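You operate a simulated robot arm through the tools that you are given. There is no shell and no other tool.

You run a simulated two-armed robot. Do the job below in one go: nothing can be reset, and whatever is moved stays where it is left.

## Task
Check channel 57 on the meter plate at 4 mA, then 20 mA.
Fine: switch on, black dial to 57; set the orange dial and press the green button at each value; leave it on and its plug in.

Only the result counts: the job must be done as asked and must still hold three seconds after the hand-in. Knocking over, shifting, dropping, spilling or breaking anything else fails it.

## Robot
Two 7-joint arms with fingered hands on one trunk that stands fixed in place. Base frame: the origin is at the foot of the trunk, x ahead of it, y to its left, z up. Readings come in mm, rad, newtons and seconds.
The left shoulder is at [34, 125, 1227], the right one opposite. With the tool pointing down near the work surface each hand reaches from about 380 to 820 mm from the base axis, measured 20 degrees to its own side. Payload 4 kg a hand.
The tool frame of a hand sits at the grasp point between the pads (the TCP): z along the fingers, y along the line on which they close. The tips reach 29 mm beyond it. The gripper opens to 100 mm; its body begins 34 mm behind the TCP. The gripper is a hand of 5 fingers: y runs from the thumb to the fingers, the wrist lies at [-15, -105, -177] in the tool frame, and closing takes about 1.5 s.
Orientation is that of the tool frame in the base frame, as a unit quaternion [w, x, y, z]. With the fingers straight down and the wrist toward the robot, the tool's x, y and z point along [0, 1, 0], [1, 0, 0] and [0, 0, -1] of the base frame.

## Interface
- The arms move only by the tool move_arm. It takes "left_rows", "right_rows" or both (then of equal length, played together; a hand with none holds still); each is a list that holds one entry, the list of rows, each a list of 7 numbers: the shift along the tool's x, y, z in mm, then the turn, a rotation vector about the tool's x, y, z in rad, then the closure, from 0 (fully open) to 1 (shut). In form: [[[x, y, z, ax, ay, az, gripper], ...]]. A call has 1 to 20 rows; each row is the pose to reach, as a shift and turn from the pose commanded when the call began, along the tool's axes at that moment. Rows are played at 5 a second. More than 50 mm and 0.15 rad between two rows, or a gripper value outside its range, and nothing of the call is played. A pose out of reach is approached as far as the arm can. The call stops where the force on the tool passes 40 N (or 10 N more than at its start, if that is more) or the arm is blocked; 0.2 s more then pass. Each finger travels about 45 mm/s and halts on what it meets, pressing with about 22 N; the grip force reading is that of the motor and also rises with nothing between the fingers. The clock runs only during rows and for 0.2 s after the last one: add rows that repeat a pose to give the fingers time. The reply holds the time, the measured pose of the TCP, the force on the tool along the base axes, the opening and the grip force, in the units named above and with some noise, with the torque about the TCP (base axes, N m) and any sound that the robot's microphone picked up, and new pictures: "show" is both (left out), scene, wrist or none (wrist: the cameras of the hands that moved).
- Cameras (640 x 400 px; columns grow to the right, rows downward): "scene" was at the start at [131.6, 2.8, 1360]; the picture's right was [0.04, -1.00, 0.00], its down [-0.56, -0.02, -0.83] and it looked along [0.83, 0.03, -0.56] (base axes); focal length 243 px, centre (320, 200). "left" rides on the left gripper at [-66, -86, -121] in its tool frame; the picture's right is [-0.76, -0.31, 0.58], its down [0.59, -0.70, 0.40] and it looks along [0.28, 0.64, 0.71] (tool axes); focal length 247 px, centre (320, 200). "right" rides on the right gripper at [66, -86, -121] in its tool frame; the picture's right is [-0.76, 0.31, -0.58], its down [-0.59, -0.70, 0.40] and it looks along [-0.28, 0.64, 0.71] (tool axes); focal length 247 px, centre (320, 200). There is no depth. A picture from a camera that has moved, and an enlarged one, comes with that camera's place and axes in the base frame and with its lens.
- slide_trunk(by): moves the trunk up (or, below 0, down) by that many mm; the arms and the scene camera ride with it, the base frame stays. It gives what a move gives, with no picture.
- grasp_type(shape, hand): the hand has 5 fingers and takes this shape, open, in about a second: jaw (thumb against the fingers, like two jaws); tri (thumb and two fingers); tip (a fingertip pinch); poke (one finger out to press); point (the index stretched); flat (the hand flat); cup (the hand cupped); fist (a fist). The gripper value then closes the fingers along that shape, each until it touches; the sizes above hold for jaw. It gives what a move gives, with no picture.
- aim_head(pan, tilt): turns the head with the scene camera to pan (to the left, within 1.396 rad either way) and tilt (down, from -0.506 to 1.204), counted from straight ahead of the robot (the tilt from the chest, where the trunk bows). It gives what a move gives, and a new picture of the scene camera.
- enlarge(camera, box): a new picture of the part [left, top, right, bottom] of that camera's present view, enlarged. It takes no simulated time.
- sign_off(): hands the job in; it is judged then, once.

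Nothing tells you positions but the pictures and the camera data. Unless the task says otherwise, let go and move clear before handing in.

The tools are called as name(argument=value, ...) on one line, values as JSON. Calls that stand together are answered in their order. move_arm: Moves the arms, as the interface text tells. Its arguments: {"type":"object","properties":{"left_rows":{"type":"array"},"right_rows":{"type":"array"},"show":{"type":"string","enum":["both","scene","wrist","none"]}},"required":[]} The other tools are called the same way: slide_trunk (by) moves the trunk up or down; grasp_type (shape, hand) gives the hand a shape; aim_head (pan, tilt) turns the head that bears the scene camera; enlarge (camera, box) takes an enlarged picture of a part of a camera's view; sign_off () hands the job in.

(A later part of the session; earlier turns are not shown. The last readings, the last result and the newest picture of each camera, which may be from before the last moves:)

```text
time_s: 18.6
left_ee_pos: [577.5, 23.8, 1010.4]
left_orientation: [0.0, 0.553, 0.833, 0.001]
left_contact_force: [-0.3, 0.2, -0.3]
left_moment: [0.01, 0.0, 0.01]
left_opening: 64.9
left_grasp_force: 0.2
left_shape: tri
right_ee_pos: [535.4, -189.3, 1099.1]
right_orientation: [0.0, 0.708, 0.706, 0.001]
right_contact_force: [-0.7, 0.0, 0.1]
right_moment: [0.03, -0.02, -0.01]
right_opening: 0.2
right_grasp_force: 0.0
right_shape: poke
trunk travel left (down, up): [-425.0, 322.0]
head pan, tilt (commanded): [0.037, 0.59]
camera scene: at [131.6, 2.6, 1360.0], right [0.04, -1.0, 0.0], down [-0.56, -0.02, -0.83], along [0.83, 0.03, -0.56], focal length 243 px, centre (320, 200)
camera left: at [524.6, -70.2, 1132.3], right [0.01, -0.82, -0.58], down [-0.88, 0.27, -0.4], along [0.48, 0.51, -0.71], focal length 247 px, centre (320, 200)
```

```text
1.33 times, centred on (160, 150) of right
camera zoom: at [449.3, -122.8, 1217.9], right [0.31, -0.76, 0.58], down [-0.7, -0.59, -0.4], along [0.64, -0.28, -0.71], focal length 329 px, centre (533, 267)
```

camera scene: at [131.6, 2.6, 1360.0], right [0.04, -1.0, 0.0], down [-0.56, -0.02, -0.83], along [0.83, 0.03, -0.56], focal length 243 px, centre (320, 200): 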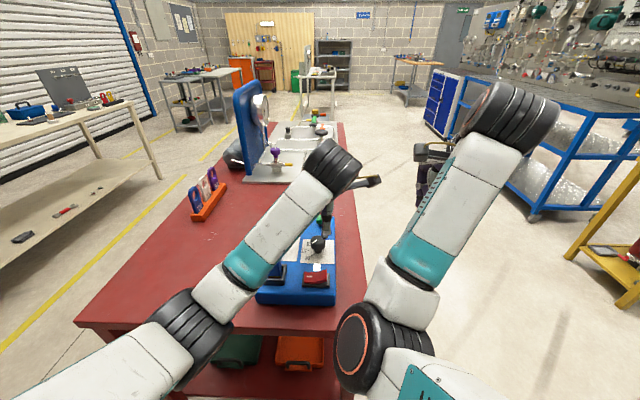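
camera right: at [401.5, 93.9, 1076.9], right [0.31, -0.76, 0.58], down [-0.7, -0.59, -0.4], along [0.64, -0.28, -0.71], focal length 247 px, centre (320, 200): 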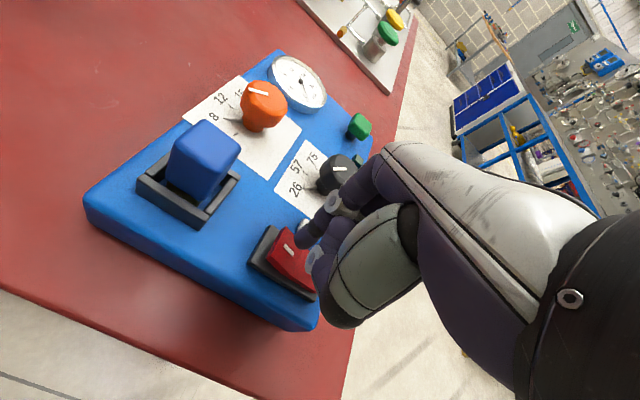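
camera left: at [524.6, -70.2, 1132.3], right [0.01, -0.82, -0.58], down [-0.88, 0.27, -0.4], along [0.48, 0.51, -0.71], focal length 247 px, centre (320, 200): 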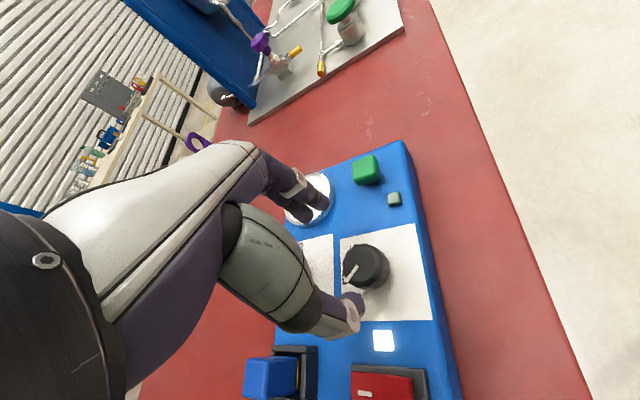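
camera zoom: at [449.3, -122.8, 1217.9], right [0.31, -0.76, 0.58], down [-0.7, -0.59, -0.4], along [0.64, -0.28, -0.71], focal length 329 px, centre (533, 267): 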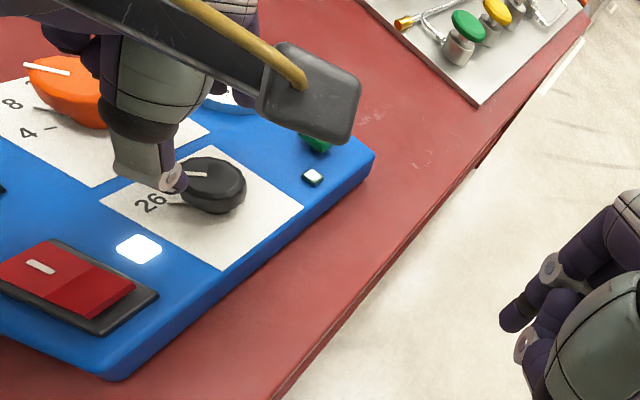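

The hand is centred over the black dial within a couple of mm, with the thumb at the near side and the fingers on the far side. I'll lower it around the dial.

move_arm(left_rows=[[[0, 0, 20, 0, 0, 0, 0.35], [0, 0, 40, 0, 0, 0, 0.35], [0, 0, 55, 0, 0, 0, 0.35], [0, 0, 65, 0, 0, 0, 0.35], [0, 0, 65, 0, 0, 0, 0.35]]], show="none")

enlarge(camera="left", box=[220, 140, 440, 360])

enlarge(camera="scene", box=[270, 205, 350, 290])

enlarge(camera="right", box=[0, 60, 250, 260])

```text
time_s: 19.8
left_ee_pos: [576.4, 24.3, 945.2]
left_orientation: [0.0, 0.553, 0.833, 0.0]
left_contact_force: [0.1, -0.6, 0.1]
left_moment: [-0.02, -0.02, 0.03]
left_opening: 65.1
left_grasp_force: 0.0
left_shape: tri
right_ee_pos: [534.9, -190.0, 1099.6]
right_orientation: [0.001, 0.707, 0.707, 0.0]
right_contact_force: [0.3, 0.2, -0.3]
right_moment: [-0.01, 0.01, -0.07]
right_opening: 0.0
right_grasp_force: 0.1
right_shape: poke
trunk travel left (down, up): [-425.0, 322.0]
head pan, tilt (commanded): [0.037, 0.59]
```

```text
1.82 times, centred on (330, 250) of left
camera zoom: at [523.6, -69.3, 1066.9], right [0.01, -0.82, -0.58], down [-0.88, 0.27, -0.4], along [0.48, 0.51, -0.71], focal length 449 px, centre (302, 109)
```

zoom: 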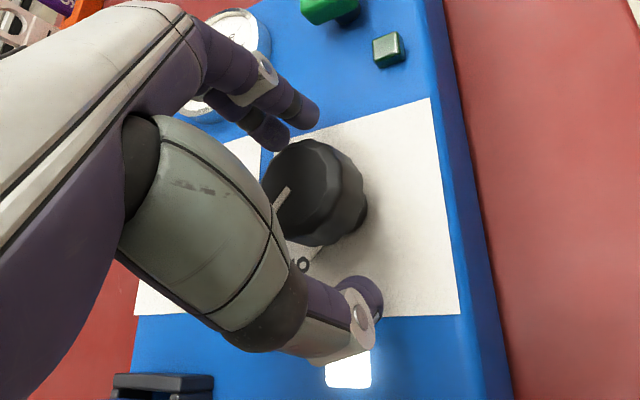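

```text
4.71 times, centred on (310, 248) of scene
camera zoom: at [131.6, 2.8, 1360.0], right [0.04, -1.0, 0.0], down [-0.56, -0.02, -0.83], along [0.83, 0.03, -0.56], focal length 1142 px, centre (367, -24)
```

zoom: 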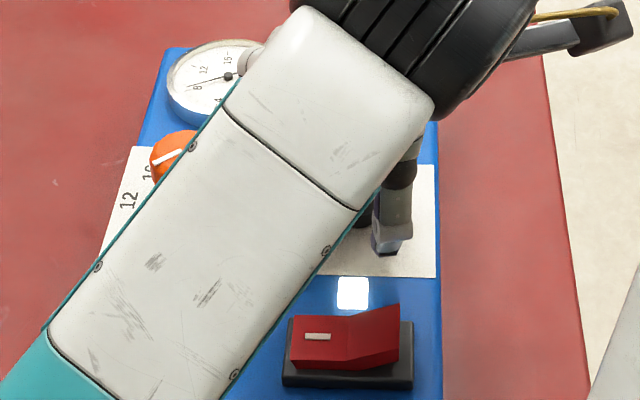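

```text
2.00 times, centred on (125, 160) of right
camera zoom: at [449.3, -122.7, 1218.0], right [0.31, -0.76, 0.58], down [-0.7, -0.59, -0.4], along [0.64, -0.28, -0.71], focal length 494 px, centre (710, 280)
```

zoom: 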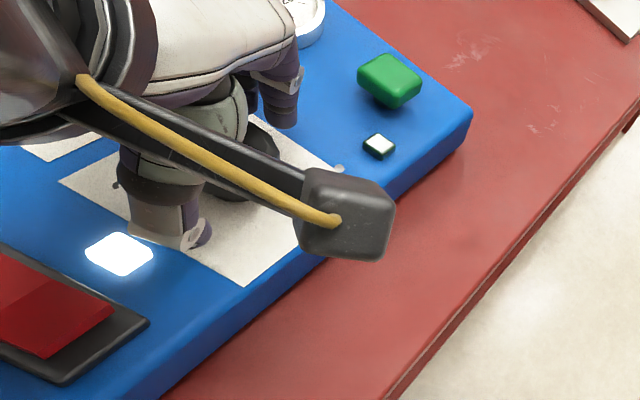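

The dial sits between thumb and fingers, about 2–3 mm toward the thumb side. I'll correct that, drop 5 mm more and close on it.

move_arm(left_rows=[[[-2.4, -2, 2, 0, 0, 0, 0.35], [-2.4, -2, 5, 0, 0, 0, 0.35], [-2.4, -2, 5, 0, 0, 0, 0.5], [-2.4, -2, 5, 0, 0, 0, 0.65], [-2.4, -2, 5, 0, 0, 0, 0.8], [-2.4, -2, 5, 0, 0, 0, 0.8], [-2.4, -2, 5, 0, 0, 0, 0.8], [-2.4, -2, 5, 0, 0, 0, 0.8]]], show="none")

enlarge(camera="left", box=[220, 140, 440, 360])

enlarge(camera="right", box=[0, 60, 250, 260])

```text
time_s: 21.6
left_ee_pos: [575.9, 22.0, 939.1]
left_orientation: [-0.002, 0.553, 0.833, -0.001]
left_contact_force: [3.5, 0.5, 0.2]
left_moment: [0.02, -0.12, -0.01]
left_opening: 28.2
left_grasp_force: 21.6
left_shape: tri
right_ee_pos: [535.6, -189.3, 1097.1]
right_orientation: [0.0, 0.708, 0.707, 0.0]
right_contact_force: [-0.2, 0.1, -0.3]
right_moment: [-0.01, 0.01, 0.0]
right_opening: 0.2
right_grasp_force: 0.1
right_shape: poke
trunk travel left (down, up): [-425.0, 322.0]
head pan, tilt (commanded): [0.037, 0.59]
```

```text
1.82 times, centred on (330, 250) of left
camera zoom: at [523.5, -72.2, 1061.6], right [0.01, -0.82, -0.58], down [-0.88, 0.27, -0.4], along [0.48, 0.51, -0.71], focal length 449 px, centre (302, 109)
```

zoom: 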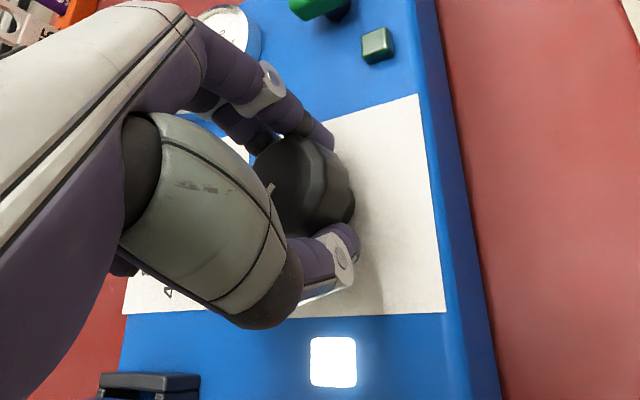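

```text
2.00 times, centred on (125, 160) of right
camera zoom: at [450.2, -122.6, 1217.5], right [0.31, -0.76, 0.58], down [-0.7, -0.59, -0.4], along [0.64, -0.28, -0.71], focal length 494 px, centre (710, 280)
```

zoom: 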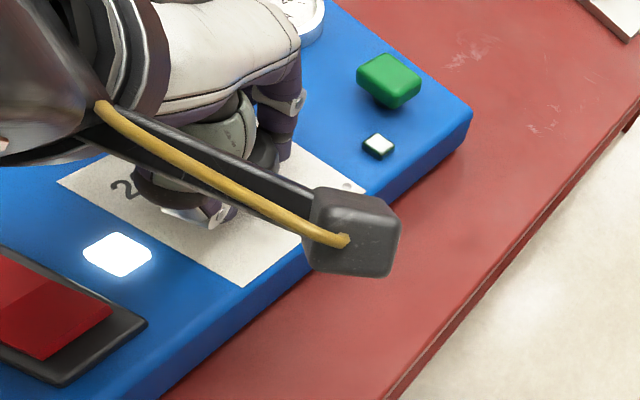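

The grip holds at 21.6 N and 28 mm. Now I'll turn the hand +45° about the tool axis to bring the pointer from 26 to 57.

move_arm(left_rows=[[[0, 0, 0, 0, 0, 0.1, 0.8], [0, 0, 0, 0, 0, 0.2, 0.8], [0, 0, 0, 0, 0, 0.3, 0.8], [0, 0, 0, 0, 0, 0.4, 0.8], [0, 0, 0, 0, 0, 0.5, 0.8], [0, 0, 0, 0, 0, 0.6, 0.8], [0, 0, 0, 0, 0, 0.7, 0.8], [0, 0, 0, 0, 0, 0.785, 0.8], [0, 0, 0, 0, 0, 0.785, 0.8]]], show="none")

enlarge(camera="left", box=[220, 140, 440, 360])

enlarge(camera="right", box=[0, 60, 250, 260])

```text
time_s: 23.6
left_ee_pos: [574.3, 22.6, 939.5]
left_orientation: [-0.001, 0.83, 0.558, -0.001]
left_contact_force: [-2.7, 5.6, -0.4]
left_moment: [0.12, 0.08, 0.04]
left_opening: 27.9
left_grasp_force: 22.1
left_shape: tri
right_ee_pos: [534.7, -188.7, 1099.0]
right_orientation: [0.001, 0.707, 0.707, -0.001]
right_contact_force: [0.3, 0.4, -0.1]
right_moment: [0.01, -0.03, 0.01]
right_opening: 0.0
right_grasp_force: 0.1
right_shape: poke
trunk travel left (down, up): [-425.0, 322.0]
head pan, tilt (commanded): [0.037, 0.59]
```

```text
1.82 times, centred on (330, 250) of left
camera zoom: at [472.5, -6.7, 1061.8], right [-0.57, -0.59, -0.58], down [-0.43, 0.81, -0.4], along [0.7, 0.02, -0.71], focal length 449 px, centre (302, 109)
```

zoom: 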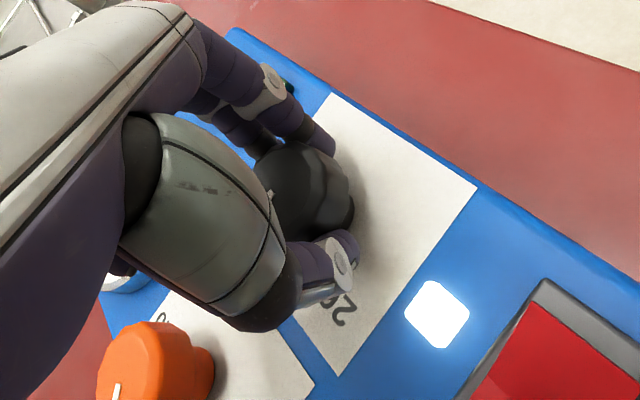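

```text
2.00 times, centred on (125, 160) of right
camera zoom: at [449.8, -121.8, 1217.8], right [0.31, -0.76, 0.58], down [-0.7, -0.59, -0.4], along [0.64, -0.29, -0.71], focal length 494 px, centre (710, 280)
```

zoom: 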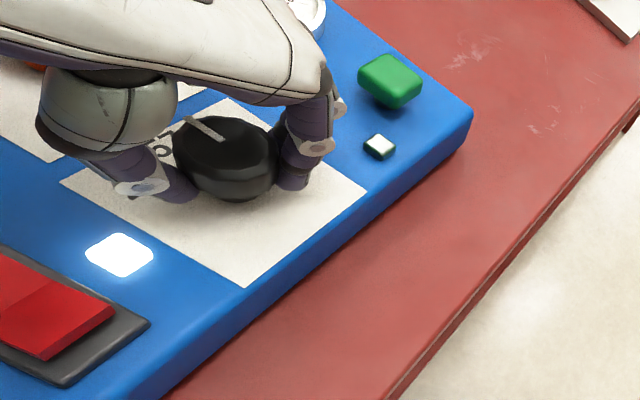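

The pointer now runs straight along +y, toward 57. I'll open the fingers, lift straight up and check.

move_arm(left_rows=[[[0, 0, 0, 0, 0, 0, 0.6], [0, 0, 0, 0, 0, 0, 0.4], [0, 0, 0, 0, 0, 0, 0.3], [0, 0, 0, 0, 0, 0, 0.3], [0, 0, -20, 0, 0, 0, 0.3], [0, 0, -50, 0, 0, 0, 0.3], [0, 0, -90, 0, 0, 0, 0.3], [30, 0, -120, 0, 0, 0, 0.3], [60, -25, -140, 0, 0, 0, 0.3], [90, -50, -160, 0, 0, 0, 0.3], [90, -50, -160, 0, 0, 0, 0.3]]], show="none")

enlarge(camera="scene", box=[245, 205, 350, 310])

enlarge(camera="right", box=[0, 60, 250, 260])

enlarge(camera="left", box=[220, 100, 640, 400])

```text
time_s: 26.0
left_ee_pos: [562.1, 120.5, 1097.3]
left_orientation: [0.0, 0.831, 0.556, -0.001]
left_contact_force: [-0.1, -1.1, -1.0]
left_moment: [-0.02, 0.03, 0.0]
left_opening: 69.8
left_grasp_force: 0.0
left_shape: tri
right_ee_pos: [534.2, -191.5, 1096.9]
right_orientation: [0.001, 0.709, 0.705, -0.001]
right_contact_force: [-0.2, 0.1, -0.2]
right_moment: [0.0, 0.0, -0.02]
right_opening: 0.0
right_grasp_force: 0.0
right_shape: poke
trunk travel left (down, up): [-425.0, 322.0]
head pan, tilt (commanded): [0.037, 0.59]
```

```text
3.81 times, centred on (298, 258) of scene
camera zoom: at [133.1, 2.6, 1359.8], right [0.03, -1.0, 0.0], down [-0.56, -0.02, -0.83], along [0.83, 0.03, -0.56], focal length 925 px, centre (406, -19)
```

zoom: 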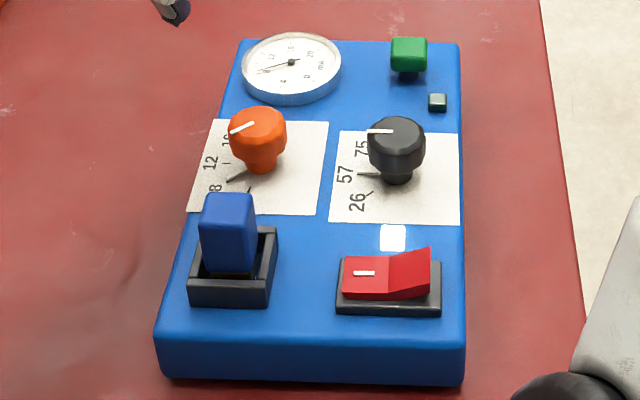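

```text
2.00 times, centred on (125, 160) of right
camera zoom: at [449.5, -124.6, 1216.8], right [0.3, -0.76, 0.58], down [-0.71, -0.59, -0.4], along [0.64, -0.29, -0.71], focal length 494 px, centre (710, 280)
```

zoom: 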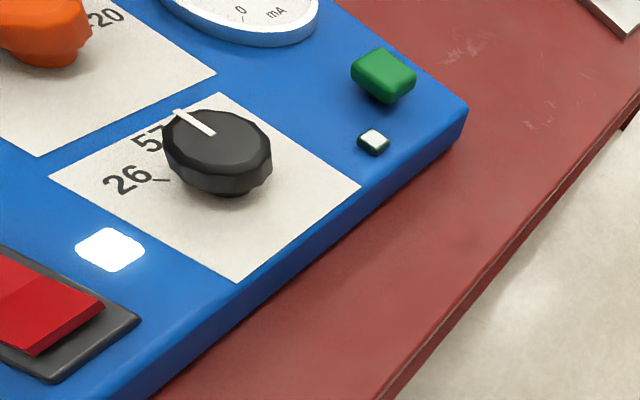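

```text
1.33 times, centred on (430, 250) of left
camera zoom: at [458.6, 92.7, 1219.1], right [-0.57, -0.58, -0.58], down [-0.43, 0.81, -0.4], along [0.7, 0.02, -0.71], focal length 329 px, centre (173, 133)
```

zoom: 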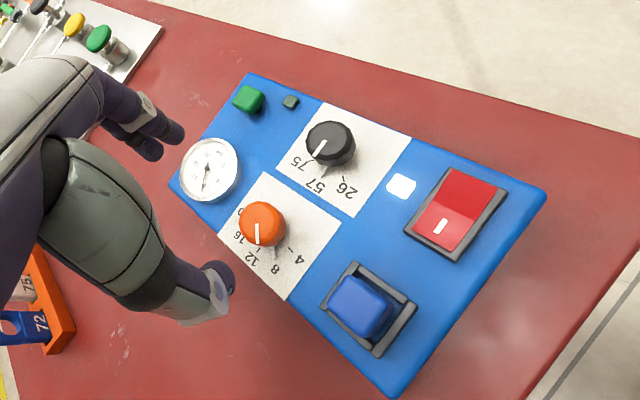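

The black dial appears to point at 57. I'll zoom in closer to confirm it and to read the orange dial and gauge.

enlarge(camera="left", box=[380, 160, 500, 300])

enlarge(camera="scene", box=[280, 230, 345, 275])

```text
2.86 times, centred on (440, 230) of left
camera zoom: at [458.6, 92.7, 1219.1], right [-0.57, -0.58, -0.58], down [-0.43, 0.81, -0.4], along [0.7, 0.02, -0.71], focal length 706 px, centre (-23, 114)
```

zoom: 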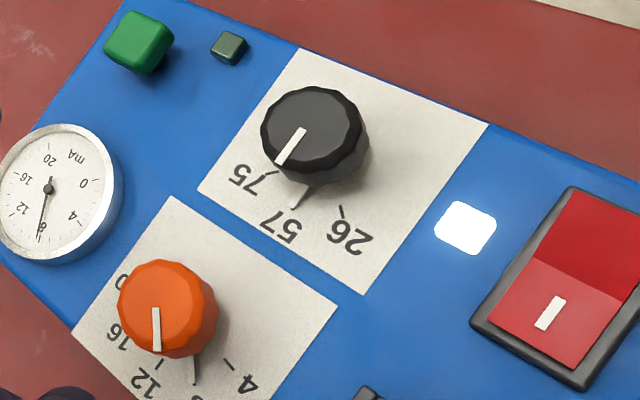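

```text
8.89 times, centred on (312, 252) of scene
camera zoom: at [133.1, 2.6, 1359.8], right [0.03, -1.0, 0.0], down [-0.56, -0.02, -0.83], along [0.83, 0.03, -0.56], focal length 2158 px, centre (387, -267)
```

zoom: 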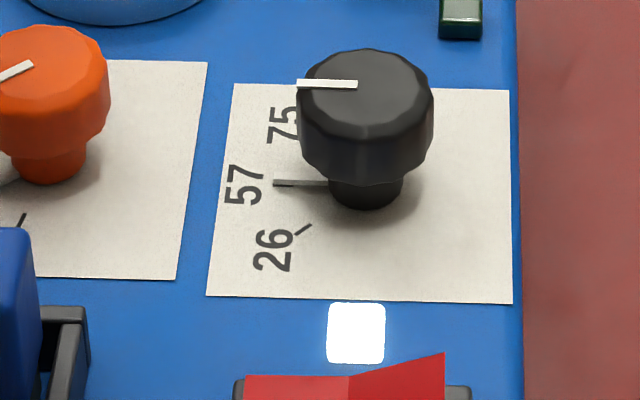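

The plate-level pointer sits exactly on the 57 tick, so channel 57 is set. The orange dial is at about (583, 117), reading 8, and needs to turn −40° about the tool axis to reach 4. I'll bring the left hand over it with the thumb on the left side, away from the plug.

move_arm(left_rows=[[[0.5, 4, 15, 0, 0, 0.12, 0.35], [1, 8, 32, 0, 0, 0.24, 0.35], [1.5, 12, 50, 0, 0, 0.36, 0.35], [2, 16, 68, 0, 0, 0.48, 0.35], [2.4, 20.6, 86, 0, 0, 0.6, 0.35], [2.4, 20.6, 98, 0, 0, 0.715, 0.35], [2.4, 20.6, 98, 0, 0, 0.715, 0.35]]], show="none")

enlarge(camera="left", box=[220, 140, 440, 360])

enlarge(camera="scene", box=[245, 185, 365, 310])

enlarge(camera="right", box=[0, 0, 250, 260])

```text
time_s: 27.6
left_ee_pos: [581.8, 117.5, 1002.6]
left_orientation: [0.001, 0.973, 0.231, 0.0]
left_contact_force: [0.1, -0.3, -0.1]
left_moment: [-0.06, 0.01, 0.01]
left_opening: 65.0
left_grasp_force: 0.1
left_shape: tri
right_ee_pos: [535.6, -190.1, 1098.8]
right_orientation: [0.002, 0.708, 0.706, -0.001]
right_contact_force: [0.2, -0.2, -0.7]
right_moment: [0.01, 0.02, -0.01]
right_opening: 0.0
right_grasp_force: 0.1
right_shape: poke
trunk travel left (down, up): [-425.0, 322.0]
head pan, tilt (commanded): [0.037, 0.59]
```

```text
1.82 times, centred on (330, 250) of left
camera zoom: at [485.5, 163.9, 1124.2], right [-0.81, -0.07, -0.58], down [0.21, 0.89, -0.4], along [0.54, -0.44, -0.71], focal length 449 px, centre (302, 109)
```

zoom: 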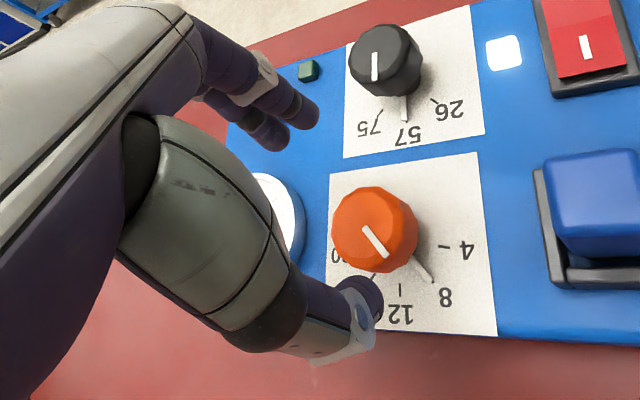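

```text
3.20 times, centred on (305, 248) of scene
camera zoom: at [131.3, 2.8, 1360.0], right [0.04, -1.0, 0.0], down [-0.56, -0.02, -0.83], along [0.83, 0.03, -0.56], focal length 777 px, centre (368, 48)
```

zoom: 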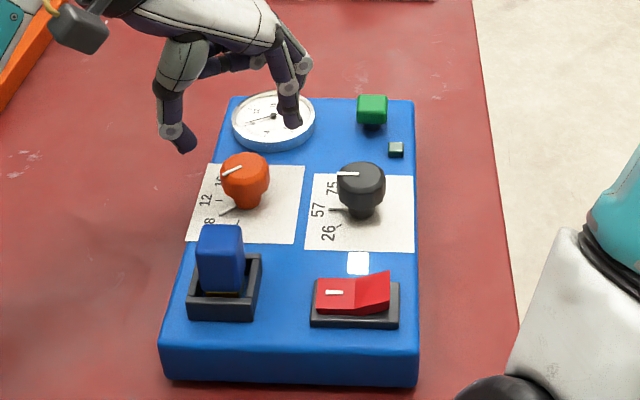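

```text
1.54 times, centred on (125, 130) of right
camera zoom: at [449.0, -122.8, 1218.0], right [0.3, -0.76, 0.58], down [-0.7, -0.59, -0.4], along [0.64, -0.28, -0.71], focal length 380 px, centre (620, 308)
```

zoom: 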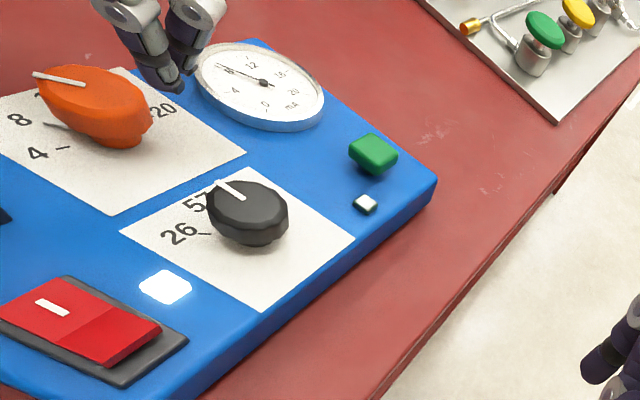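

The plate-level pointer on the orange dial sits at 8 and the hand is centred within about 1 mm. I'll lower the hand around the dial, with the thumb to the left and the fingers between the dials.

move_arm(left_rows=[[[0, 0, 20, 0, 0, 0, 0.35], [0, 0, 38, 0, 0, 0, 0.35], [0, 0, 50, 0, 0, 0, 0.35], [0, 0, 58, 0, 0, 0, 0.35], [0, 0, 62, 0, 0, 0, 0.35], [0, 0, 62, 0, 0, 0, 0.35]]], show="none")

enlarge(camera="left", box=[220, 140, 440, 360])

enlarge(camera="scene", box=[245, 205, 350, 310])

enlarge(camera="right", box=[0, 0, 250, 260])

```text
time_s: 29.0
left_ee_pos: [583.3, 117.1, 940.7]
left_orientation: [-0.001, 0.973, 0.233, 0.0]
left_contact_force: [0.0, 0.2, -0.2]
left_moment: [-0.02, 0.0, 0.01]
left_opening: 65.2
left_grasp_force: 0.1
left_shape: tri
right_ee_pos: [534.6, -189.8, 1098.7]
right_orientation: [0.002, 0.708, 0.706, -0.001]
right_contact_force: [0.3, 0.1, -1.2]
right_moment: [0.02, -0.01, -0.01]
right_opening: 0.0
right_grasp_force: 0.2
right_shape: poke
trunk travel left (down, up): [-425.0, 322.0]
head pan, tilt (commanded): [0.037, 0.59]
```

```text
1.82 times, centred on (330, 250) of left
camera zoom: at [487.1, 163.8, 1062.4], right [-0.81, -0.07, -0.58], down [0.21, 0.89, -0.4], along [0.54, -0.44, -0.71], focal length 449 px, centre (302, 109)
```

zoom: 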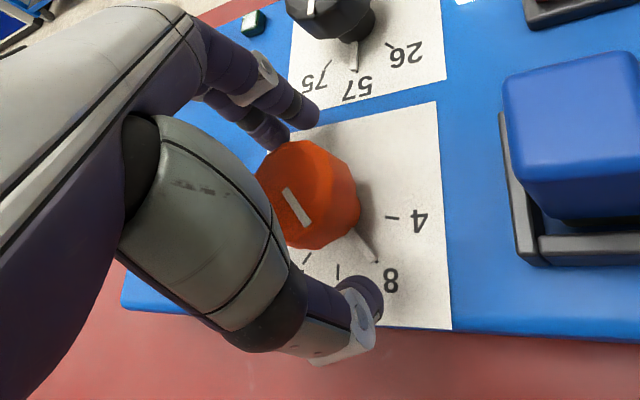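

```text
3.81 times, centred on (298, 258) of scene
camera zoom: at [131.8, 2.8, 1359.9], right [0.04, -1.0, 0.0], down [-0.56, -0.02, -0.83], along [0.83, 0.03, -0.56], focal length 925 px, centre (406, -19)
```

zoom: 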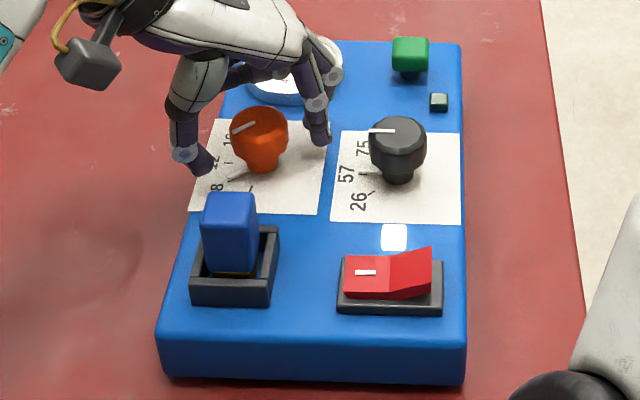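

```text
1.54 times, centred on (125, 130) of right
camera zoom: at [449.5, -122.8, 1217.9], right [0.3, -0.76, 0.58], down [-0.7, -0.59, -0.4], along [0.64, -0.29, -0.71], focal length 380 px, centre (620, 308)
```

zoom: 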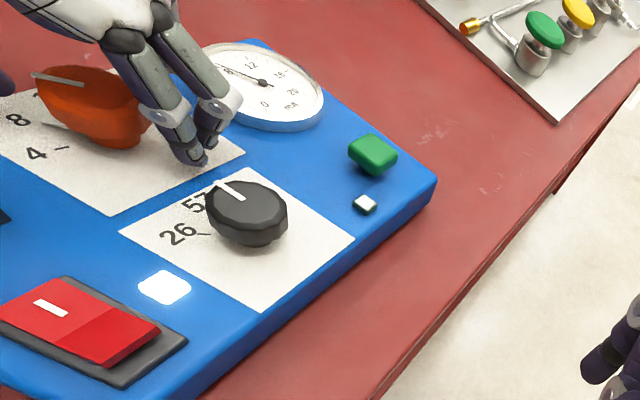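

The dial is well bracketed, with the thumb at left and the fingers at right. I'll close on it and turn −40° (−0.70 rad) toward 4 mA.

move_arm(left_rows=[[[0, 0, 0, 0, 0, 0, 0.5], [0, 0, 0, 0, 0, 0, 0.65], [0, 0, 0, 0, 0, 0, 0.8], [0, 0, 0, 0, 0, 0, 0.8], [0, 0, 0, 0, 0, 0, 0.8], [0, 0, 0, 0, 0, 0, 0.8], [0, 0, 0, 0, 0, -0.1, 0.8], [0, 0, 0, 0, 0, -0.2, 0.8], [0, 0, 0, 0, 0, -0.3, 0.8], [0, 0, 0, 0, 0, -0.4, 0.8], [0, 0, 0, 0, 0, -0.5, 0.8], [0, 0, 0, 0, 0, -0.6, 0.8], [0, 0, 0, 0, 0, -0.7, 0.8], [0, 0, 0, 0, 0, -0.7, 0.8], [0, 0, 0, 0, 0, -0.7, 0.8]]], show="none")

enlarge(camera="right", box=[0, 0, 250, 200])

enlarge(camera="scene", box=[255, 205, 330, 265])

enlarge(camera="left", box=[220, 140, 440, 360])

```text
time_s: 32.2
left_ee_pos: [584.2, 117.1, 940.4]
left_orientation: [-0.001, 0.834, 0.552, 0.0]
left_contact_force: [3.8, -2.6, 0.8]
left_moment: [-0.11, -0.06, -0.01]
left_opening: 29.2
left_grasp_force: 22.2
left_shape: tri
right_ee_pos: [535.6, -189.7, 1098.5]
right_orientation: [0.0, 0.708, 0.706, -0.001]
right_contact_force: [-0.1, 0.2, 0.8]
right_moment: [0.02, -0.02, 0.0]
right_opening: 0.1
right_grasp_force: 0.0
right_shape: poke
trunk travel left (down, up): [-425.0, 322.0]
head pan, tilt (commanded): [0.037, 0.59]
```

```text
2.00 times, centred on (125, 100) of right
camera zoom: at [450.1, -123.0, 1217.6], right [0.31, -0.76, 0.58], down [-0.7, -0.59, -0.4], along [0.64, -0.28, -0.71], focal length 494 px, centre (710, 400)
```

zoom: 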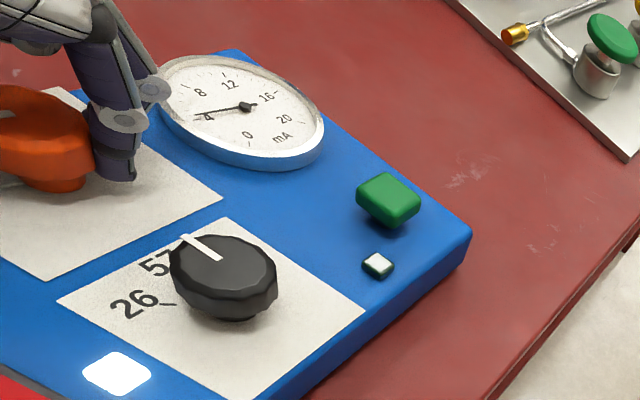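

```text
6.67 times, centred on (292, 235) of scene
camera zoom: at [132.4, 2.5, 1359.8], right [0.04, -1.0, 0.0], down [-0.56, -0.02, -0.83], along [0.83, 0.03, -0.56], focal length 1618 px, centre (503, -33)
```

zoom: 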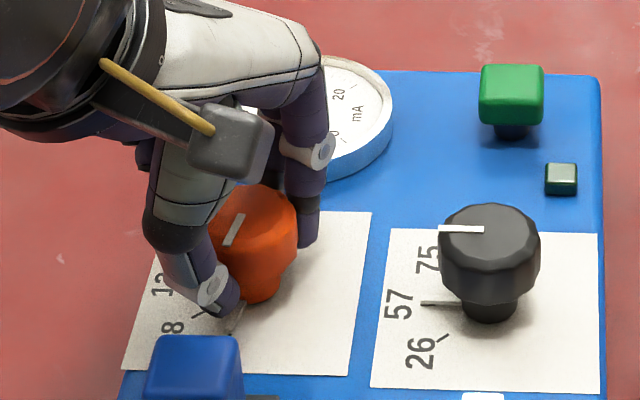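

```text
1.82 times, centred on (330, 250) of left
camera zoom: at [479.7, 89.6, 1061.6], right [-0.58, -0.58, -0.58], down [-0.42, 0.82, -0.4], along [0.7, 0.01, -0.71], focal length 449 px, centre (302, 109)
```

zoom: 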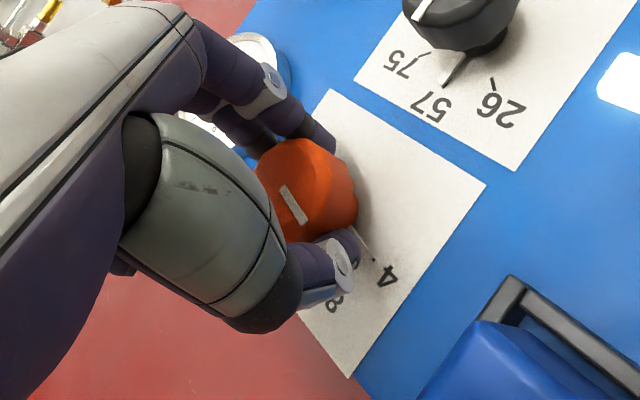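

The gauge needle has come down near 4. I'll read the gauge and pointer more closely.

enlarge(camera="right", box=[55, 20, 135, 90])

enlarge(camera="left", box=[310, 200, 380, 270])

enlarge(camera="scene", box=[268, 228, 308, 258])

```text
5.71 times, centred on (95, 55) of right
camera zoom: at [450.1, -123.0, 1217.6], right [0.31, -0.76, 0.58], down [-0.7, -0.59, -0.4], along [0.64, -0.28, -0.71], focal length 1411 px, centre (1606, 1029)
```

zoom: 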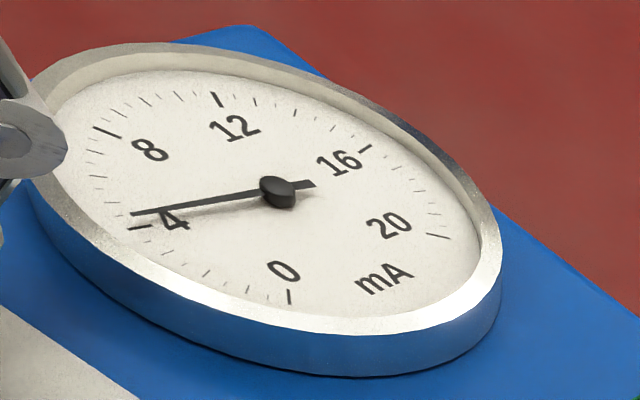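

```text
5.71 times, centred on (345, 235) of left
camera zoom: at [479.7, 89.6, 1061.6], right [-0.58, -0.58, -0.58], down [-0.42, 0.82, -0.4], along [0.7, 0.01, -0.71], focal length 1411 px, centre (177, 0)
```

zoom: 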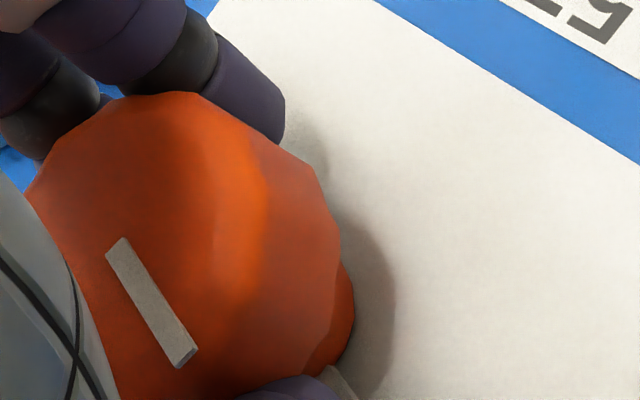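

```text
13.33 times, centred on (288, 243) of scene
camera zoom: at [132.4, 2.5, 1359.8], right [0.04, -1.0, 0.0], down [-0.56, -0.02, -0.83], along [0.83, 0.03, -0.56], focal length 3236 px, centre (747, -373)
```

zoom: 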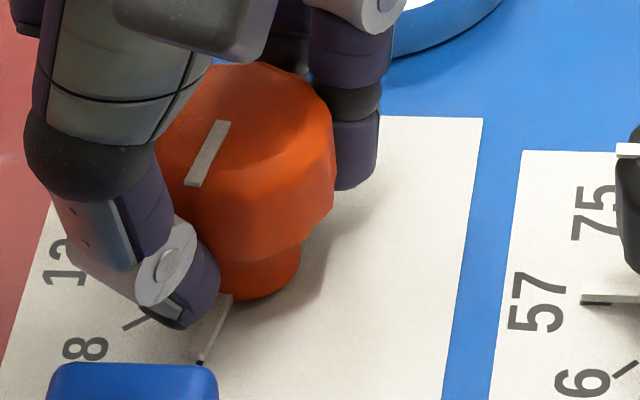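

The needle sits a little above the 4 tick, at roughly 4.3, so a few more degrees are needed. I'll turn the grip another −0.055 rad and read again.

move_arm(left_rows=[[[0, 0, 0, 0, 0, -0.03, 0.8], [0, 0, 0, 0, 0, -0.055, 0.8], [0, 0, 0, 0, 0, -0.055, 0.8], [0, 0, 0, 0, 0, -0.055, 0.8]]], show="none")

enlarge(camera="right", box=[55, 20, 135, 90])

enlarge(camera="scene", box=[268, 228, 308, 258])

```text
time_s: 33.2
left_ee_pos: [583.6, 116.5, 940.7]
left_orientation: [-0.001, 0.818, 0.575, -0.001]
left_contact_force: [2.2, -4.8, -0.2]
left_moment: [-0.12, -0.11, -0.15]
left_opening: 29.0
left_grasp_force: 22.0
left_shape: tri
right_ee_pos: [536.1, -189.8, 1097.5]
right_orientation: [0.0, 0.707, 0.707, 0.0]
right_contact_force: [0.0, -0.6, 0.7]
right_moment: [-0.03, 0.01, -0.01]
right_opening: 0.1
right_grasp_force: 0.0
right_shape: poke
trunk travel left (down, up): [-425.0, 322.0]
head pan, tilt (commanded): [0.037, 0.59]
```

```text
5.71 times, centred on (95, 55) of right
camera zoom: at [450.2, -123.1, 1217.5], right [0.31, -0.76, 0.58], down [-0.7, -0.59, -0.4], along [0.64, -0.28, -0.71], focal length 1411 px, centre (1606, 1029)
```

zoom: 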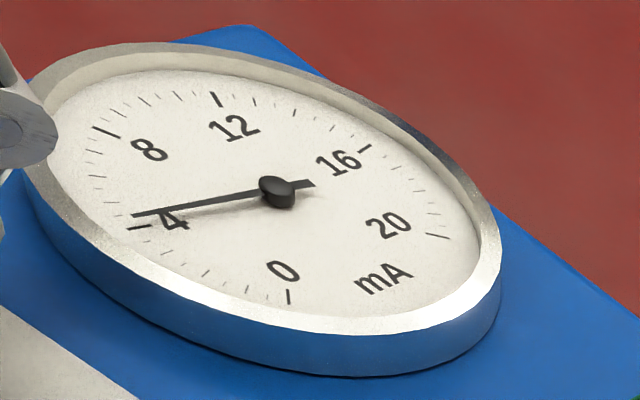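

```text
13.33 times, centred on (288, 243) of scene
camera zoom: at [132.6, 2.4, 1359.8], right [0.04, -1.0, 0.0], down [-0.56, -0.02, -0.83], along [0.83, 0.03, -0.56], focal length 3236 px, centre (747, -373)
```

zoom: 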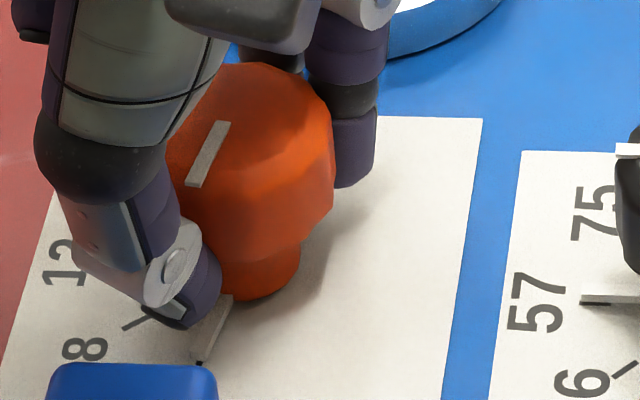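

The dial didn't follow the extra turn and the reaction torque rose, so it is seated in a detent or stop at 4. Its plate pointer is on the 4 tick. I'll ease the grip back, release, lift clear and verify.

move_arm(left_rows=[[[0, 0, 0, 0, 0, 0.025, 0.8], [0, 0, 0, 0, 0, 0.045, 0.8], [0, 0, 0, 0, 0, 0.045, 0.6], [0, 0, 0, 0, 0, 0.045, 0.4], [0, 0, 0, 0, 0, 0.045, 0.3], [0, 0, 0, 0, 0, 0.045, 0.3], [0, 0, -20, 0, 0, 0.045, 0.3], [0, 0, -50, 0, 0, 0.045, 0.3], [0, 0, -90, 0, 0, 0.1, 0.3], [30, -10, -120, 0, 0, 0.2, 0.3], [60, -20, -150, 0, 0, 0.28, 0.3], [95, -32, -175, 0, 0, 0.355, 0.3], [131.8, -47.3, -190, 0, 0, 0.355, 0.3], [131.8, -47.3, -190, 0, 0, 0.355, 0.3]]], show="none")

enlarge(camera="left", box=[330, 60, 640, 300])

enlarge(camera="scene", box=[265, 210, 310, 265])

enlarge(camera="right", box=[0, 20, 135, 120])

```text
time_s: 36.2
left_ee_pos: [582.4, 259.0, 1127.6]
left_orientation: [0.0, 0.907, 0.42, 0.0]
left_contact_force: [0.1, -0.3, -1.0]
left_moment: [0.02, 0.02, 0.02]
left_opening: 69.7
left_grasp_force: 0.1
left_shape: tri
right_ee_pos: [535.4, -188.6, 1098.5]
right_orientation: [0.001, 0.707, 0.707, -0.001]
right_contact_force: [0.5, -0.4, 0.2]
right_moment: [-0.02, 0.04, 0.0]
right_opening: 0.0
right_grasp_force: 0.1
right_shape: poke
trunk travel left (down, up): [-425.0, 322.0]
head pan, tilt (commanded): [0.037, 0.59]
```

```text
1.67 times, centred on (485, 180) of left
camera zoom: at [474.9, 262.9, 1250.3], right [-0.72, -0.38, -0.58], down [-0.16, 0.9, -0.4], along [0.67, -0.2, -0.71], focal length 412 px, centre (45, 233)
```

zoom: 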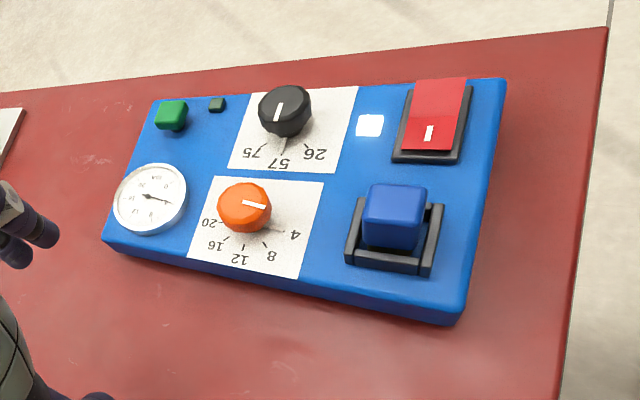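

```text
7.27 times, centred on (288, 238) of scene
camera zoom: at [131.7, 2.5, 1359.8], right [0.04, -1.0, 0.0], down [-0.56, -0.02, -0.83], along [0.83, 0.03, -0.56], focal length 1765 px, centre (556, -73)
```

zoom: 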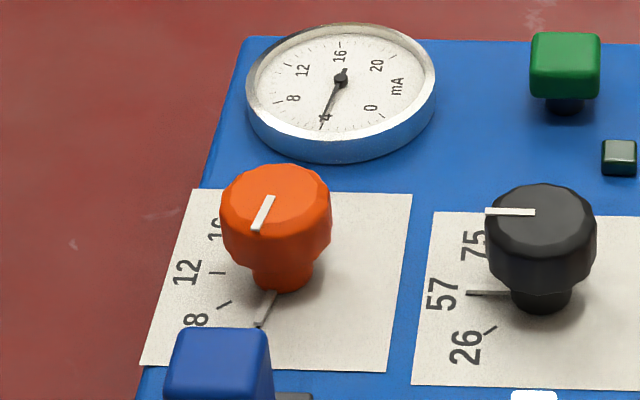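

```text
4.00 times, centred on (68, 70) of right
camera zoom: at [450.1, -122.5, 1217.5], right [0.31, -0.76, 0.58], down [-0.7, -0.59, -0.4], along [0.64, -0.28, -0.71], focal length 988 px, centre (1330, 720)
```

zoom: 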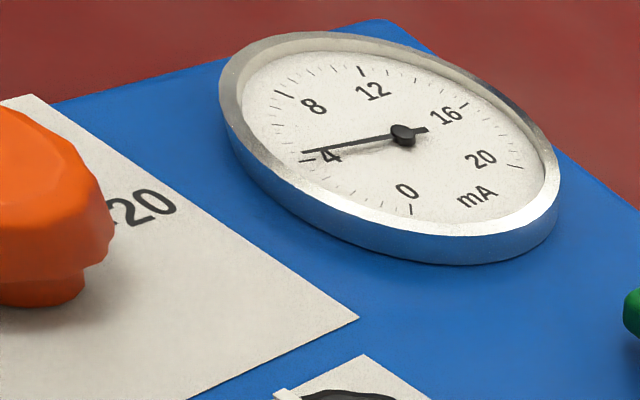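

The scene view shows the needle right on 4. One more close look from the left camera at the dial pointer and gauge will confirm it.

enlarge(camera="left", box=[378, 150, 518, 240])

enlarge(camera="scene", box=[277, 212, 302, 234])

```text
4.44 times, centred on (448, 195) of left
camera zoom: at [474.9, 262.9, 1250.3], right [-0.72, -0.38, -0.58], down [-0.16, 0.9, -0.4], along [0.67, -0.2, -0.71], focal length 1098 px, centre (-249, 222)
```

zoom: 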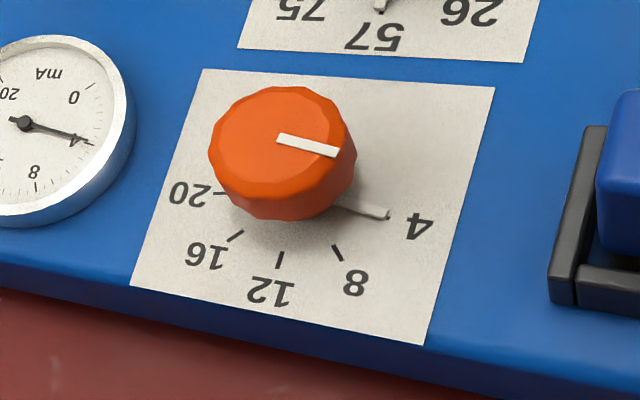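

```text
16.00 times, centred on (290, 223) of scene
camera zoom: at [131.7, 2.5, 1359.8], right [0.04, -1.0, 0.0], down [-0.56, -0.02, -0.83], along [0.83, 0.03, -0.56], focal length 3884 px, centre (808, -168)
```

zoom: 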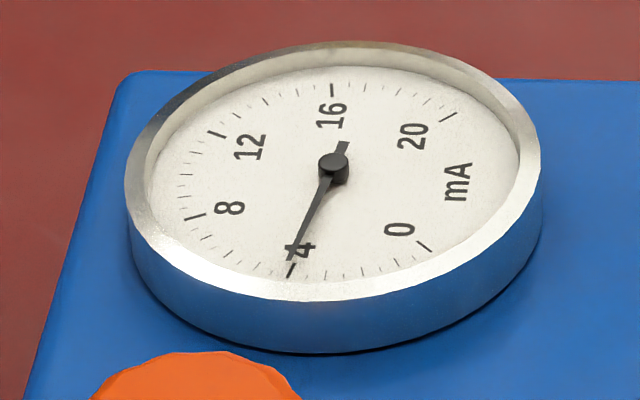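

The dial and gauge both read exactly 4 mA with channel 57 set. Now the green button, whose top is at about (683, 19, 930). I'll first bring the right hand back to a known reachable pose, since its last target was out of reach.

move_arm(right_rows=[[[15, 15, -15, 0, 0, 0, 0], [30, 30, -30, 0, 0, 0, 0], [45, 45, -45, 0, 0, 0, 0], [60, 60, -60, 0, 0, 0, 0], [60, 60, -60, 0, 0, 0, 0], [60, 60, -60, 0, 0, 0, 0]]], show="none")

```text
time_s: 37.6
left_ee_pos: [581.7, 257.4, 1128.2]
left_orientation: [0.0, 0.907, 0.42, 0.0]
left_contact_force: [-1.1, -0.2, -0.4]
left_moment: [0.01, -0.03, 0.0]
left_opening: 69.6
left_grasp_force: 0.1
left_shape: tri
right_ee_pos: [592.0, -127.7, 1158.8]
right_orientation: [0.001, 0.708, 0.707, 0.0]
right_contact_force: [0.8, -0.3, -0.1]
right_moment: [0.03, 0.02, -0.03]
right_opening: 0.0
right_grasp_force: 0.2
right_shape: poke
trunk travel left (down, up): [-425.0, 322.0]
head pan, tilt (commanded): [0.037, 0.59]
```

The right hand is at about (594, −129, 1158). Next it moves to hover over the green button, with the middle fingertip above the button's centre.

move_arm(right_rows=[[[26, 15, 15, 0, 0, 0, 0], [52, 30, 35, 0, 0, 0, 0], [78, 45, 60, 0, 0, 0, 0], [104, 60, 85, 0, 0, 0, 0], [130, 75, 110, 0, 0, 0, 0], [158, 90, 130, 0, 0, 0, 0], [158, 90, 148, 0, 0, 0, 0], [158, 90, 148, 0, 0, 0, 0]]], show="both")

enlarge(camera="left", box=[330, 40, 540, 250])

enlarge(camera="right", box=[200, 150, 380, 330])

enlarge(camera="scene", box=[265, 170, 365, 265])

```text
time_s: 39.4
left_ee_pos: [581.9, 257.1, 1128.6]
left_orientation: [0.0, 0.907, 0.422, 0.0]
left_contact_force: [0.1, -0.6, -0.3]
left_moment: [0.03, 0.02, 0.01]
left_opening: 69.7
left_grasp_force: 0.0
left_shape: tri
right_ee_pos: [682.5, 33.4, 1008.5]
right_orientation: [0.0, 0.707, 0.707, 0.0]
right_contact_force: [-0.1, -0.2, -0.4]
right_moment: [0.01, 0.01, 0.01]
right_opening: 0.0
right_grasp_force: 0.0
right_shape: poke
trunk travel left (down, up): [-425.0, 322.0]
head pan, tilt (commanded): [0.037, 0.59]
camera scene: at [131.6, 3.2, 1360.0], right [0.04, -1.0, 0.0], down [-0.56, -0.02, -0.83], along [0.83, 0.03, -0.56], focal length 243 px, centre (320, 200)
camera right: at [597.5, 99.3, 1128.2], right [0.31, -0.76, 0.58], down [-0.7, -0.59, -0.4], along [0.64, -0.28, -0.71], focal length 247 px, centre (320, 200)
```

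scene: 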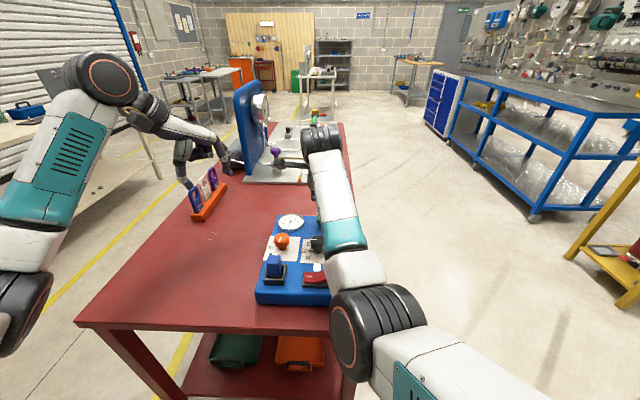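
right: 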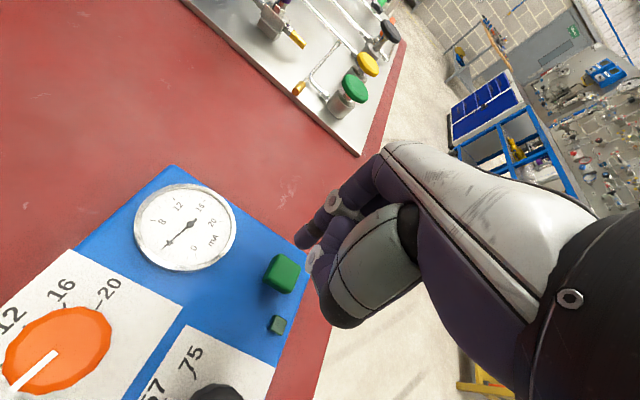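

```text
1.90 times, centred on (435, 145) of left
camera zoom: at [474.3, 262.8, 1250.3], right [-0.72, -0.38, -0.58], down [-0.16, 0.9, -0.4], along [0.67, -0.2, -0.71], focal length 470 px, centre (101, 305)
```

zoom: 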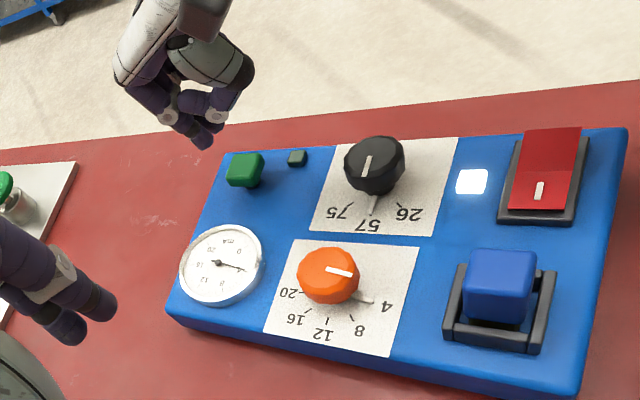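

```text
2.22 times, centred on (290, 240) of right
camera zoom: at [597.5, 99.3, 1128.2], right [0.31, -0.76, 0.58], down [-0.7, -0.59, -0.4], along [0.64, -0.28, -0.71], focal length 549 px, centre (387, 111)
```

zoom: 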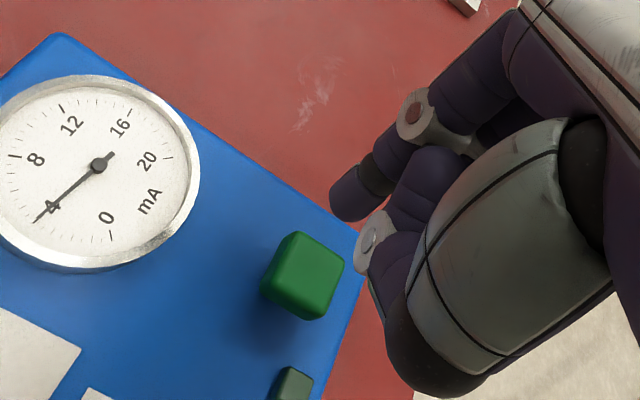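

```text
4.21 times, centred on (315, 218) of scene
camera zoom: at [131.6, 3.2, 1360.0], right [0.04, -1.0, 0.0], down [-0.56, -0.02, -0.83], along [0.83, 0.03, -0.56], focal length 1022 px, centre (341, 126)
```

zoom: 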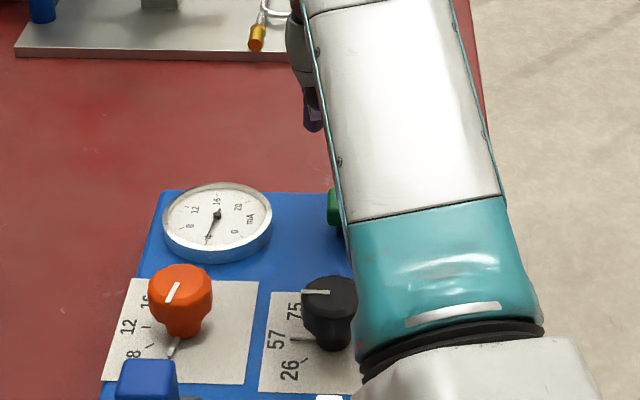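

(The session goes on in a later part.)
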